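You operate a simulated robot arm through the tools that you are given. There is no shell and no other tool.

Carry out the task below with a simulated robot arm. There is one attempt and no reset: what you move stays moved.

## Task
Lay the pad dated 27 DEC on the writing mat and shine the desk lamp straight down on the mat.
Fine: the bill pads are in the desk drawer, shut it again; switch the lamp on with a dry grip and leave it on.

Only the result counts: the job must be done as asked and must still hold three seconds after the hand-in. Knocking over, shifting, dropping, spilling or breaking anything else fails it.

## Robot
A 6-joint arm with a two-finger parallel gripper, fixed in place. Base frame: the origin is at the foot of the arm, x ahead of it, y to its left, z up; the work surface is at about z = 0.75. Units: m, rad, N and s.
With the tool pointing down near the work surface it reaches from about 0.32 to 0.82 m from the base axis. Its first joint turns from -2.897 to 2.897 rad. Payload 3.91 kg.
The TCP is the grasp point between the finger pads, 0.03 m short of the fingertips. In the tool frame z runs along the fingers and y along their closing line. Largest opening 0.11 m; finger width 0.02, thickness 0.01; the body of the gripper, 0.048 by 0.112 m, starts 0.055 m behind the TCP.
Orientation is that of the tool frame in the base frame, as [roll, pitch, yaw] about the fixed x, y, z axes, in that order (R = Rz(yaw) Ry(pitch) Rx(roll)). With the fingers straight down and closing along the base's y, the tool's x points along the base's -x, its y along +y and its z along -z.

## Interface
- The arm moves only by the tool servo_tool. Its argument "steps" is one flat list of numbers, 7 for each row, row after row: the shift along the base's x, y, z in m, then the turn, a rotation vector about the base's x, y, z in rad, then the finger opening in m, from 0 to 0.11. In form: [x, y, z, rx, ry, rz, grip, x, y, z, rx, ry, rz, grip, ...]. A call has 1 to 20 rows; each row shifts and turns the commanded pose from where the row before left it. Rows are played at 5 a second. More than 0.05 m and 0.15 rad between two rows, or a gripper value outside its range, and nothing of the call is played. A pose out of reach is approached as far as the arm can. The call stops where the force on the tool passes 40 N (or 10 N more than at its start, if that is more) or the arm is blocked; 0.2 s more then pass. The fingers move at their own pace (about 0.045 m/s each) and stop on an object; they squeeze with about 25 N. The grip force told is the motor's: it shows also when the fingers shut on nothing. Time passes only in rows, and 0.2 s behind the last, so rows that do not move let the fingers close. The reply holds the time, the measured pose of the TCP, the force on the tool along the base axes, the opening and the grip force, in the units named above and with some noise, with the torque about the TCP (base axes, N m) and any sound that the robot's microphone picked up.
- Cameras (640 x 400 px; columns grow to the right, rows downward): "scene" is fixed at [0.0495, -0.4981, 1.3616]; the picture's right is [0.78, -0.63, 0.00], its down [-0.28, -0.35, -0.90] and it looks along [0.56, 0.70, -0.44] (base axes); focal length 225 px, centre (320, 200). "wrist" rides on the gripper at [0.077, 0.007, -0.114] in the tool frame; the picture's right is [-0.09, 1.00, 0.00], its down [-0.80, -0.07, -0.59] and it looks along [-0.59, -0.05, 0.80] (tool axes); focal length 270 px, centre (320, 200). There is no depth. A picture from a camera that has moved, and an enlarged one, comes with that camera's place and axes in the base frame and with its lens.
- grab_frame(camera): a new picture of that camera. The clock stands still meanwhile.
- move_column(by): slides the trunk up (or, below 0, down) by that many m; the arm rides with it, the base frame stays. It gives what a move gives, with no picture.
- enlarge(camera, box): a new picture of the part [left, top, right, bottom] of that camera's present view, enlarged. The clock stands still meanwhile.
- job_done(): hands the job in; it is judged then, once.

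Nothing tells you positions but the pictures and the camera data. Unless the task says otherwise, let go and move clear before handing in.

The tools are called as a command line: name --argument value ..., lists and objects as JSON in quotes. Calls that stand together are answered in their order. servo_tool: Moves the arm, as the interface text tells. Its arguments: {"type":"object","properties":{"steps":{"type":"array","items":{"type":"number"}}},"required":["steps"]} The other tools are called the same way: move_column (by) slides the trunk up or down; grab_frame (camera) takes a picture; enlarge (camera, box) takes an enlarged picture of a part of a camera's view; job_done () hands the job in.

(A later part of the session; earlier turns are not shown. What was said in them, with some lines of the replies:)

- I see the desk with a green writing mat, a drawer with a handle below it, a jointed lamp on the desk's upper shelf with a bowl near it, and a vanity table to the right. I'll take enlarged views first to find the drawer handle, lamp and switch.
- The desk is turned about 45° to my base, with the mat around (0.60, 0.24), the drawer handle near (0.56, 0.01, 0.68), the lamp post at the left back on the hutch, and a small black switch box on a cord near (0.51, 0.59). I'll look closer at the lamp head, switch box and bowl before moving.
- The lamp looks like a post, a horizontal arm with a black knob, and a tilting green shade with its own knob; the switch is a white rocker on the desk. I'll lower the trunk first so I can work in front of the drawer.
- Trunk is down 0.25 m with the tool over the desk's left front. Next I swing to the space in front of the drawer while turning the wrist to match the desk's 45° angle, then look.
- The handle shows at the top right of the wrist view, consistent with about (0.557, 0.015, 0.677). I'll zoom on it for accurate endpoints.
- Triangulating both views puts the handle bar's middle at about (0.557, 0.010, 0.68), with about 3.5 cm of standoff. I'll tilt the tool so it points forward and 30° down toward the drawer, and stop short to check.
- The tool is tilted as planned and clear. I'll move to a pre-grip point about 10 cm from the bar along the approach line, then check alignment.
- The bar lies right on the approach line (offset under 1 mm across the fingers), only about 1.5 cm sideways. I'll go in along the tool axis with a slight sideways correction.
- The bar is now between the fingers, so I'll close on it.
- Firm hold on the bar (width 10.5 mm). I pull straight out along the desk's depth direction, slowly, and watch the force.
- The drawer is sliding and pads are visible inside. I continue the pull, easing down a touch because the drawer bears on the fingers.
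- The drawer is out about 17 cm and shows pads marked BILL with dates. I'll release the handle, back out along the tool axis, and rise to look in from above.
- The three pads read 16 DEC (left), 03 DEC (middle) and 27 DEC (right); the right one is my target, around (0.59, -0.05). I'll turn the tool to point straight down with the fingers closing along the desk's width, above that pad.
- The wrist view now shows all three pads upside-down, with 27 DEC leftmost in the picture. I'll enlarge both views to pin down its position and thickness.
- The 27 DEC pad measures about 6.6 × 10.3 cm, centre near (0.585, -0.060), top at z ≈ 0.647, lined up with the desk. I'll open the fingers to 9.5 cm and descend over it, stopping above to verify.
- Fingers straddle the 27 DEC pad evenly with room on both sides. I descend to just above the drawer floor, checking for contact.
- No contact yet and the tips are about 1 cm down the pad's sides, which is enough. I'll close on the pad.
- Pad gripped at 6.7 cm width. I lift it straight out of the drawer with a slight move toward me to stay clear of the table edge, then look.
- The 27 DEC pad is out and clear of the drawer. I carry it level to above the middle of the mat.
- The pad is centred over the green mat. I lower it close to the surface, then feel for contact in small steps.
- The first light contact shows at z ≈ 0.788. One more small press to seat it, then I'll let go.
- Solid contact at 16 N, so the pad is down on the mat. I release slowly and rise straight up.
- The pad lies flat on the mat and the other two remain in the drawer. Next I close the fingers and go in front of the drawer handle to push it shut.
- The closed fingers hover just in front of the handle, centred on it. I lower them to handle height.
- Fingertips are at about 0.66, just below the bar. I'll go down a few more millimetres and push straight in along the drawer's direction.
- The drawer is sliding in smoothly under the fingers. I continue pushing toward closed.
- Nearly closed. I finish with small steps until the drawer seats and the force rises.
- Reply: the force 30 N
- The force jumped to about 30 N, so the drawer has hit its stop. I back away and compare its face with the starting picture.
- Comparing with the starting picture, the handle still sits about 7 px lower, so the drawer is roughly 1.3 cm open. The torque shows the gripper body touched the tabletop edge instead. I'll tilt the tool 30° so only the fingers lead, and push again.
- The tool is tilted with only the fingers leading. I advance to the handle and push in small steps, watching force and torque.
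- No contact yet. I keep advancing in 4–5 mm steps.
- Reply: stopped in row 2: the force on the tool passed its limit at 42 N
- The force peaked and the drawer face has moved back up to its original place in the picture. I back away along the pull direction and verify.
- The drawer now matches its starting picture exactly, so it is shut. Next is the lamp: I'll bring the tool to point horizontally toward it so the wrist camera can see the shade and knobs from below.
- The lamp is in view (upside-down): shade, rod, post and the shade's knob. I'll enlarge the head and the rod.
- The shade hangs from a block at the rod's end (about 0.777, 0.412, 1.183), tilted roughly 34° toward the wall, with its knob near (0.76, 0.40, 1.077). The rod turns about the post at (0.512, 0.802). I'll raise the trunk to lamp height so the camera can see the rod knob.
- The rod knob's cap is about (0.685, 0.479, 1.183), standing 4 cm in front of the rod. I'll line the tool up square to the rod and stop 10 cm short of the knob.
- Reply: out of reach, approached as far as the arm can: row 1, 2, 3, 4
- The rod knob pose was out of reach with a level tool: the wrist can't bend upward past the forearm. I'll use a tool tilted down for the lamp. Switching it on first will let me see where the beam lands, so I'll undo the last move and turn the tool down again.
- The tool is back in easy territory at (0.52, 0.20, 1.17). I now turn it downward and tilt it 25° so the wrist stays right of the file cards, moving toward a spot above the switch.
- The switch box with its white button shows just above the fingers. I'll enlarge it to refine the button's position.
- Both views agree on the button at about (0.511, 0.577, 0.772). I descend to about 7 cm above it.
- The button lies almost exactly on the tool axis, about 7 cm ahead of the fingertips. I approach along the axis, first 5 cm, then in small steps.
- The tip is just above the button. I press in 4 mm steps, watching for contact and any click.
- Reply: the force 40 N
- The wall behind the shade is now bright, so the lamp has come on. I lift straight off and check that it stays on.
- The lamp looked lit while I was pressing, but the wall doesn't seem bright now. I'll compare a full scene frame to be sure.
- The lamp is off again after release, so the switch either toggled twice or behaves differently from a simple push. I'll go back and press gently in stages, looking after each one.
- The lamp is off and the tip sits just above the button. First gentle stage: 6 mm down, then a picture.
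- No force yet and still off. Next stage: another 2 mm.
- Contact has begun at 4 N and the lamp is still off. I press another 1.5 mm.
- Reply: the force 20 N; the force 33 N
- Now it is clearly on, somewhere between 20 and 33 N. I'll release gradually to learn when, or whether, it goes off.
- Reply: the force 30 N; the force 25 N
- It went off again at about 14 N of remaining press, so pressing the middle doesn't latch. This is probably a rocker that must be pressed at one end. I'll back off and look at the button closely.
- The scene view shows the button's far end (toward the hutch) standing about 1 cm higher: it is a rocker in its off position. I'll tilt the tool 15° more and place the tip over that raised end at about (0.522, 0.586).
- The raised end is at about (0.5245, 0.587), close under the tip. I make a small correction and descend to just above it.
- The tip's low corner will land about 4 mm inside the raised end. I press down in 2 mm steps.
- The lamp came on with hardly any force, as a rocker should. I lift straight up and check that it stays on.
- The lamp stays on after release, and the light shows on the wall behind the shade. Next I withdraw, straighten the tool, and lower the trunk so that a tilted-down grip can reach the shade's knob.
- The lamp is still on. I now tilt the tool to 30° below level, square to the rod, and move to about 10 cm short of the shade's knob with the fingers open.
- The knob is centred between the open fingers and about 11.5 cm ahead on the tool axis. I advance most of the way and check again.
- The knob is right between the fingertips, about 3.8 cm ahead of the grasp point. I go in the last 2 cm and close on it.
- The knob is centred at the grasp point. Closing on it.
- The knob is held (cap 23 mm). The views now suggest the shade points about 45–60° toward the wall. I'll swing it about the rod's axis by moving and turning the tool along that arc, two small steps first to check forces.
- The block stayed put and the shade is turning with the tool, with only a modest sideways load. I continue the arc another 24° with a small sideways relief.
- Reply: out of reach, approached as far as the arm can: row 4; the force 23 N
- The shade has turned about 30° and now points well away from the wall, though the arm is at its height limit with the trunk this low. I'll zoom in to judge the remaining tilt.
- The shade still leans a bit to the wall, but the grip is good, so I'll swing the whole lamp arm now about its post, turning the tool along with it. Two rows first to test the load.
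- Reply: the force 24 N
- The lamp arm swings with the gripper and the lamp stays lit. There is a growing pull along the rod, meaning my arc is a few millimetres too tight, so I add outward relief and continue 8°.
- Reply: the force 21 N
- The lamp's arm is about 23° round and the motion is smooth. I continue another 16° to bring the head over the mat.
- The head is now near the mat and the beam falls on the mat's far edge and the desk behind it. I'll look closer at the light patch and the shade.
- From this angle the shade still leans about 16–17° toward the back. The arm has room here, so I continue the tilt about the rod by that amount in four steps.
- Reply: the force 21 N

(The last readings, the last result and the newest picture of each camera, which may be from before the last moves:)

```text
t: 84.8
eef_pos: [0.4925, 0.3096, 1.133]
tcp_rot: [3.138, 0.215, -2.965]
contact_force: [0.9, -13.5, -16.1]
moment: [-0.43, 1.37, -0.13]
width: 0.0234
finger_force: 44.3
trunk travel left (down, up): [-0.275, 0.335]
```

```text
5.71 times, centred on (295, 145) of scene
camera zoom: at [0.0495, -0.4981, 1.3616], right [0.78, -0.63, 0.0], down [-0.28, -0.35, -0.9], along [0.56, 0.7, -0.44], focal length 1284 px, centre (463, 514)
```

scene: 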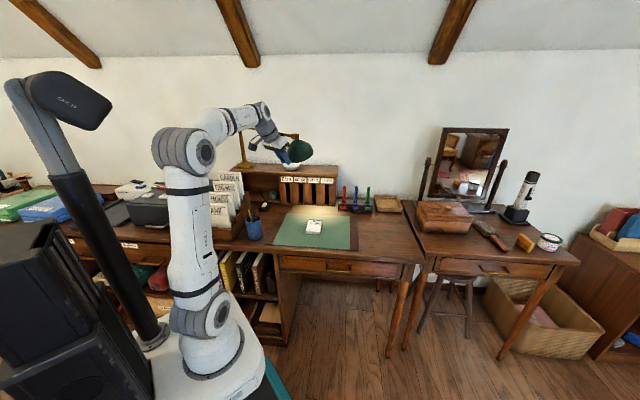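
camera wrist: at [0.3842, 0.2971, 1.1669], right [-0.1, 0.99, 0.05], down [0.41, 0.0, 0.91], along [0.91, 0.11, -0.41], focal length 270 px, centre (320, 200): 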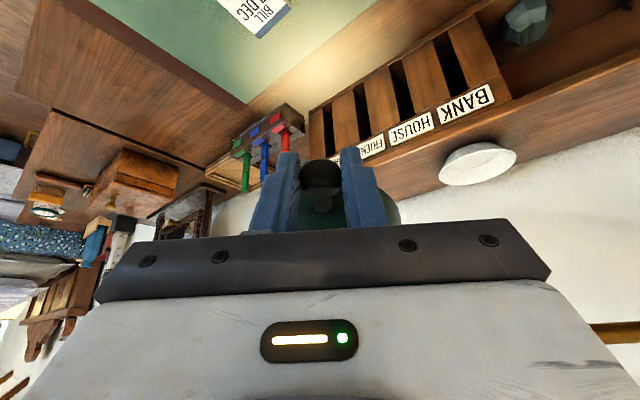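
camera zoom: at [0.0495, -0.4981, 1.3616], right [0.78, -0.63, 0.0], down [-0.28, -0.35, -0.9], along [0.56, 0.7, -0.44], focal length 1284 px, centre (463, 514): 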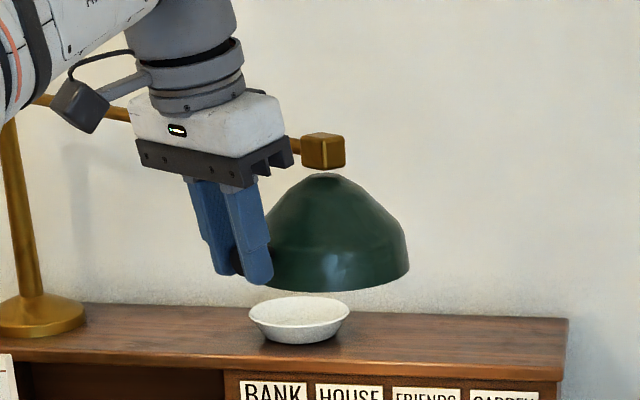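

The shade now looks close to upright and the light falls on the mat. I'll let go of the knob, retreat upward along the tool axis, and check from a clear view.

servo_tool --steps '[0, 0, -0.001, 0, 0, 0, 0.03, 0, 0, 0, 0, 0, 0, 0.05, 0, 0, 0, 0, 0, 0, 0.055, -0.004, -0.0007, 0.02, 0, 0, 0, 0.055, -0.0063, -0.0011, 0.0293, 0, 0, 0, 0.055, -0.0063, -0.0011, 0.0293, 0, 0, 0, 0.055, -0.04, -0.007, 0.0, 0, 0, 0, 0.055, -0.04, -0.007, 0.0, 0, 0, 0, 0.055]'

enlarge --camera "scene" --box '[230, 100, 390, 260]'

enlarge --camera "scene" --box '[260, 110, 330, 180]'

grab_frame --camera "wrist"

```text
t: 86.6
eef_pos: [0.3944, 0.2948, 1.2105]
tcp_rot: [3.136, 0.219, -2.965]
contact_force: [-0.1, 0.2, 0.5]
moment: [-0.01, -0.01, -0.02]
width: 0.055
finger_force: 0.1
trunk travel left (down, up): [-0.275, 0.335]
```

```text
2.50 times, centred on (310, 180) of scene
camera zoom: at [0.0495, -0.4981, 1.3616], right [0.78, -0.63, 0.0], down [-0.28, -0.35, -0.9], along [0.56, 0.7, -0.44], focal length 562 px, centre (345, 250)
```

zoom: 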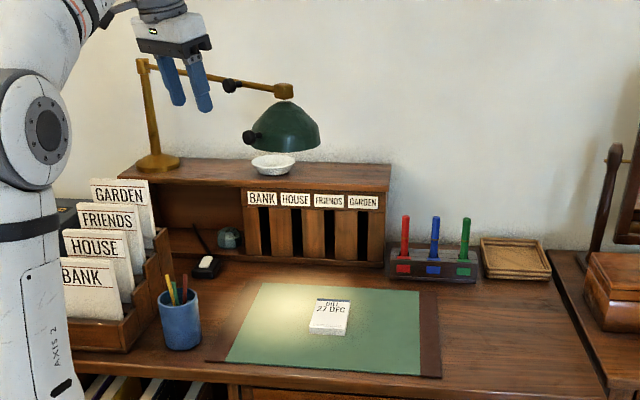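

```text
5.71 times, centred on (295, 145) of scene
camera zoom: at [0.0495, -0.4981, 1.3616], right [0.78, -0.63, 0.0], down [-0.28, -0.35, -0.9], along [0.56, 0.7, -0.44], focal length 1284 px, centre (463, 514)
```

zoom: 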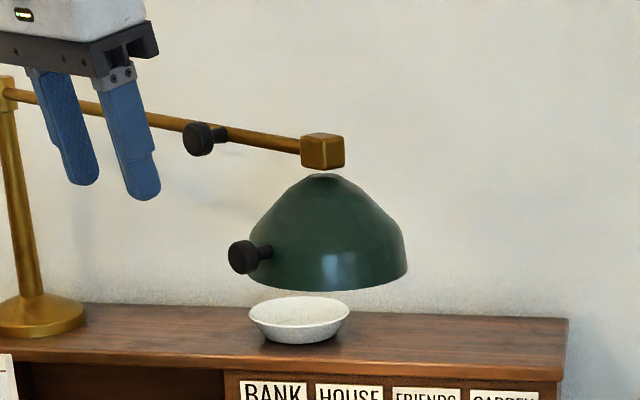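

```text
taken
camera wrist: at [0.2946, 0.2836, 1.3063], right [-0.09, 1.0, 0.02], down [0.66, 0.04, 0.75], along [0.75, 0.09, -0.66], focal length 270 px, centre (320, 200)
```

wrist: 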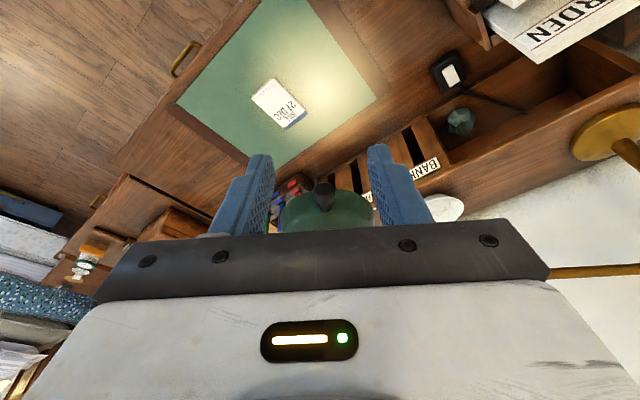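

The shade now looks upright, the knob's stem looks level, and the light patch sits on the mat's far-left part. I'll enlarge further to measure the remaining tilt.

enlarge --camera "scene" --box '[280, 128, 314, 166]'

enlarge --camera "scene" --box '[270, 190, 370, 260]'

enlarge --camera "wrist" --box '[150, 0, 470, 200]'

```text
10.53 times, centred on (297, 147) of scene
camera zoom: at [0.0495, -0.4981, 1.3616], right [0.78, -0.63, 0.0], down [-0.28, -0.35, -0.9], along [0.56, 0.7, -0.44], focal length 2365 px, centre (562, 758)
```

zoom: 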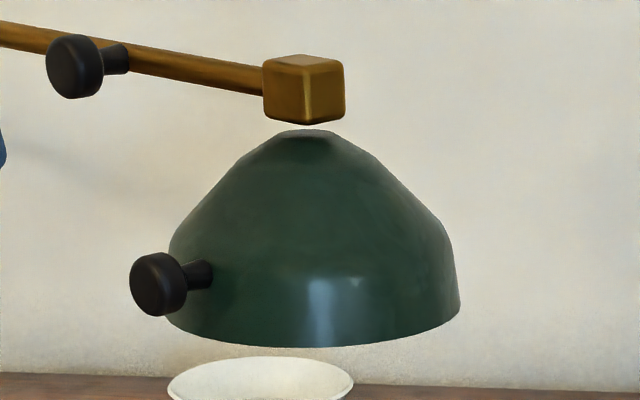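

```text
5.71 times, centred on (320, 225) of scene
camera zoom: at [0.0495, -0.4981, 1.3616], right [0.78, -0.63, 0.0], down [-0.28, -0.35, -0.9], along [0.56, 0.7, -0.44], focal length 1284 px, centre (320, 57)
```

zoom: 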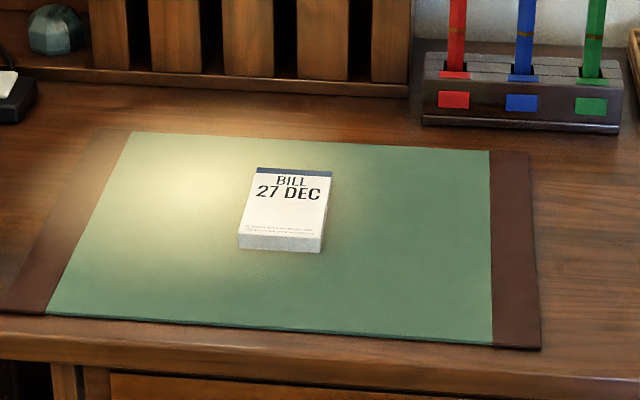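

```text
2.00 times, centred on (310, 100) of wrist
camera zoom: at [0.2946, 0.2836, 1.3063], right [-0.09, 1.0, 0.02], down [0.66, 0.04, 0.75], along [0.75, 0.09, -0.66], focal length 541 px, centre (340, 400)
```

zoom: 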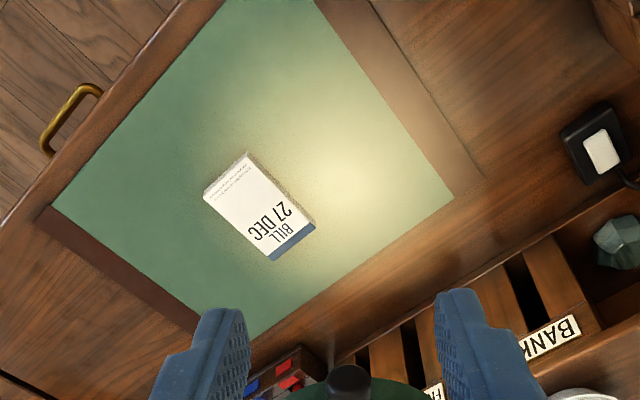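

My measurements put the remaining tilt within a few degrees of vertical. I'll zoom in on the two rim corners to pin it down.

enlarge --camera "scene" --box '[281, 145, 301, 163]'

enlarge --camera "scene" --box '[296, 145, 316, 163]'

enlarge --camera "scene" --box '[290, 128, 312, 148]'

```text
16.00 times, centred on (291, 154) of scene
camera zoom: at [0.0495, -0.4981, 1.3616], right [0.78, -0.63, 0.0], down [-0.28, -0.35, -0.9], along [0.56, 0.7, -0.44], focal length 3594 px, centre (784, 936)
```

zoom: 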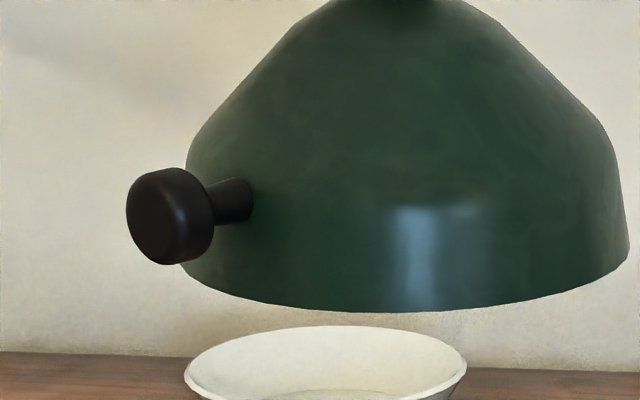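

```text
16.00 times, centred on (306, 154) of scene
camera zoom: at [0.0495, -0.4981, 1.3616], right [0.78, -0.63, 0.0], down [-0.28, -0.35, -0.9], along [0.56, 0.7, -0.44], focal length 3594 px, centre (544, 936)
```

zoom: 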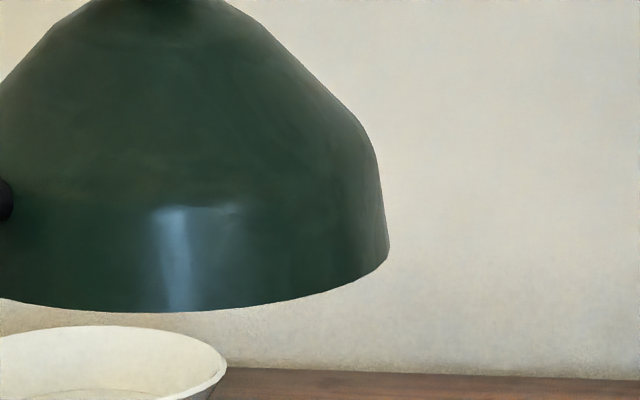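

```text
16.00 times, centred on (301, 138) of scene
camera zoom: at [0.0495, -0.4981, 1.3616], right [0.78, -0.63, 0.0], down [-0.28, -0.35, -0.9], along [0.56, 0.7, -0.44], focal length 3594 px, centre (624, 1192)
```

zoom: 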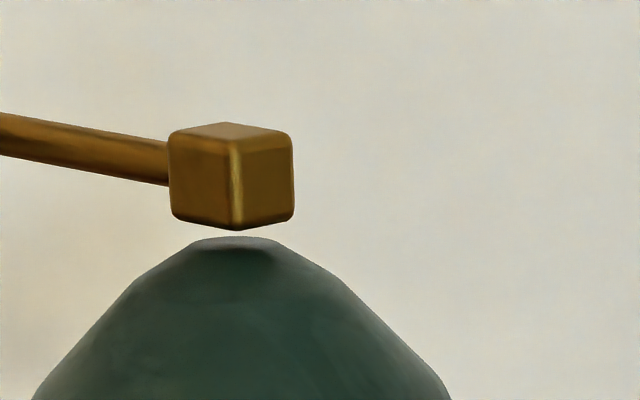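

The rim's left–right asymmetry matches a level circle to within about a degree, so the shade points straight down, with its axis at about (0.583, 0.334) well inside the mat. I'll pull the arm clear of the lamp and do a final check.

servo_tool --steps '[-0.008, -0.04, 0.0, 0, 0, 0, 0.055, -0.008, -0.04, 0.0, 0, 0, 0, 0.055, -0.005, -0.042, 0.0, 0, 0, 0, 0.055, -0.002, -0.042, 0.0, 0, 0, 0, 0.055, 0, -0.042, 0.0, 0, 0, 0, 0.055, 0, -0.042, 0.0, 0, 0, 0, 0.055, 0, -0.042, 0.0, 0, 0, 0, 0.055, 0, 0, 0, 0, 0, 0, 0.055, 0, 0, 0, 0, 0, 0, 0.055]'

grab_frame --camera "scene"

enlarge --camera "scene" --box '[210, 110, 420, 250]'

enlarge --camera "scene" --box '[230, 200, 430, 320]'

grab_frame --camera "wrist"

```text
t: 88.6
eef_pos: [0.3714, 0.004, 1.2125]
tcp_rot: [3.138, 0.217, -2.964]
contact_force: [0.8, -0.6, -0.7]
moment: [0.01, 0.0, -0.01]
width: 0.0551
finger_force: 0.1
trunk travel left (down, up): [-0.275, 0.335]
```

```text
taken
```

scene: 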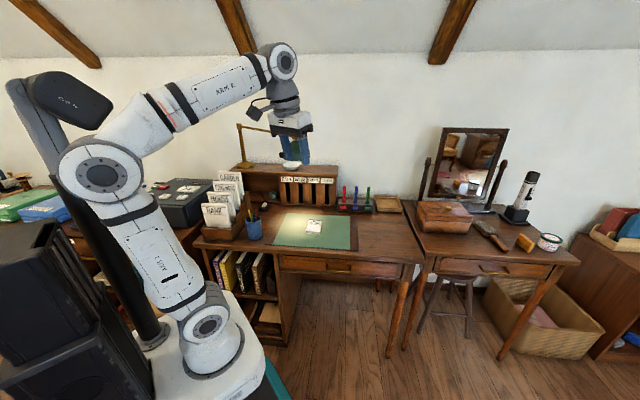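

```text
2.86 times, centred on (315, 180) of scene
camera zoom: at [0.0495, -0.4981, 1.3616], right [0.78, -0.63, 0.0], down [-0.28, -0.35, -0.9], along [0.56, 0.7, -0.44], focal length 642 px, centre (334, 257)
```

zoom: 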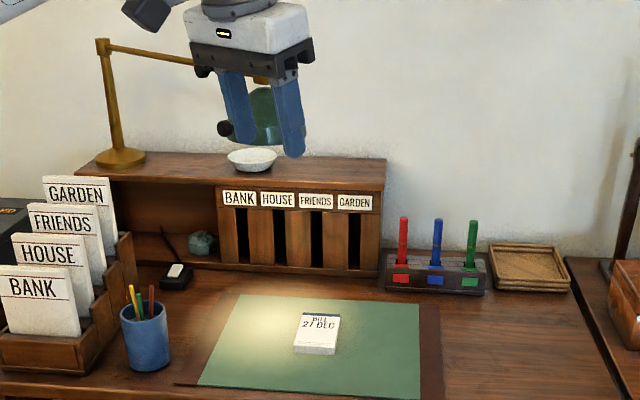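

```text
3.20 times, centred on (330, 260) of scene
camera zoom: at [0.0495, -0.4981, 1.3616], right [0.78, -0.63, 0.0], down [-0.28, -0.35, -0.9], along [0.56, 0.7, -0.44], focal length 719 px, centre (288, 8)
```

zoom: 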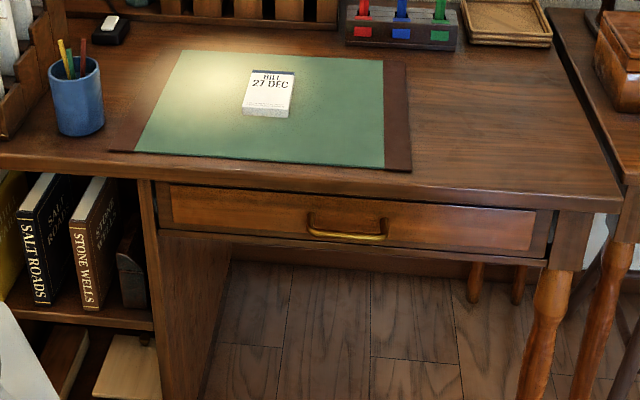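

```text
taken
camera wrist: at [0.2721, -0.0077, 1.3071], right [-0.09, 1.0, 0.02], down [0.66, 0.04, 0.75], along [0.75, 0.09, -0.66], focal length 270 px, centre (320, 200)
```

wrist: 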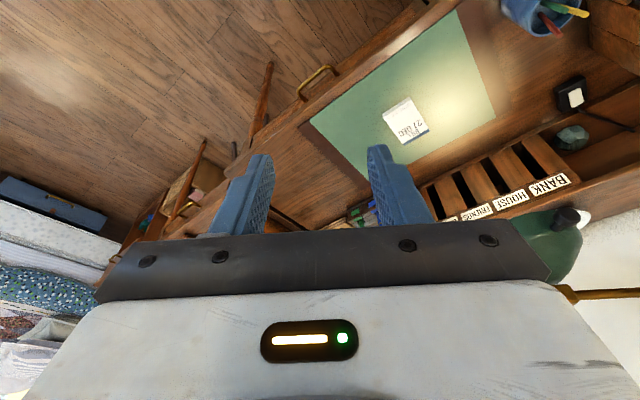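

Everything checks out:
- The 27 DEC pad lies flat on the mat.
- The drawer face matches its starting picture.
- The lamp is still lit, pointing straight down on the mat.
- Nothing else has moved and the arm is clear.

I'm handing the job in.

job_done

```text
The job is handed in.
```

I've handed the job in with everything done as asked, but I don't have the verdict. My last pictures showed:

- **Pad:** the 27 DEC pad lies flat near the middle of the writing mat. The 16 DEC and 03 DEC pads stayed in the drawer.
- **Drawer:** it is shut, and its face lines up with the starting picture. My first push left it about 1 cm open because the gripper body caught the tabletop edge with about 30 N. I pushed again with the tool tilted, and the desk did not move.
- **Lamp:** it is on, over the mat and pointing straight down to within a degree or so, as measured in the pictures.
- **Switch:** pressing the middle of the rocker did not hold. It lit only while I pressed, twice. Pressing the raised end worked, and the lamp stayed on for the remaining 18 seconds or so. The fingers touched nothing wet.

Nothing else looked moved, and I pulled the arm clear before handing in.
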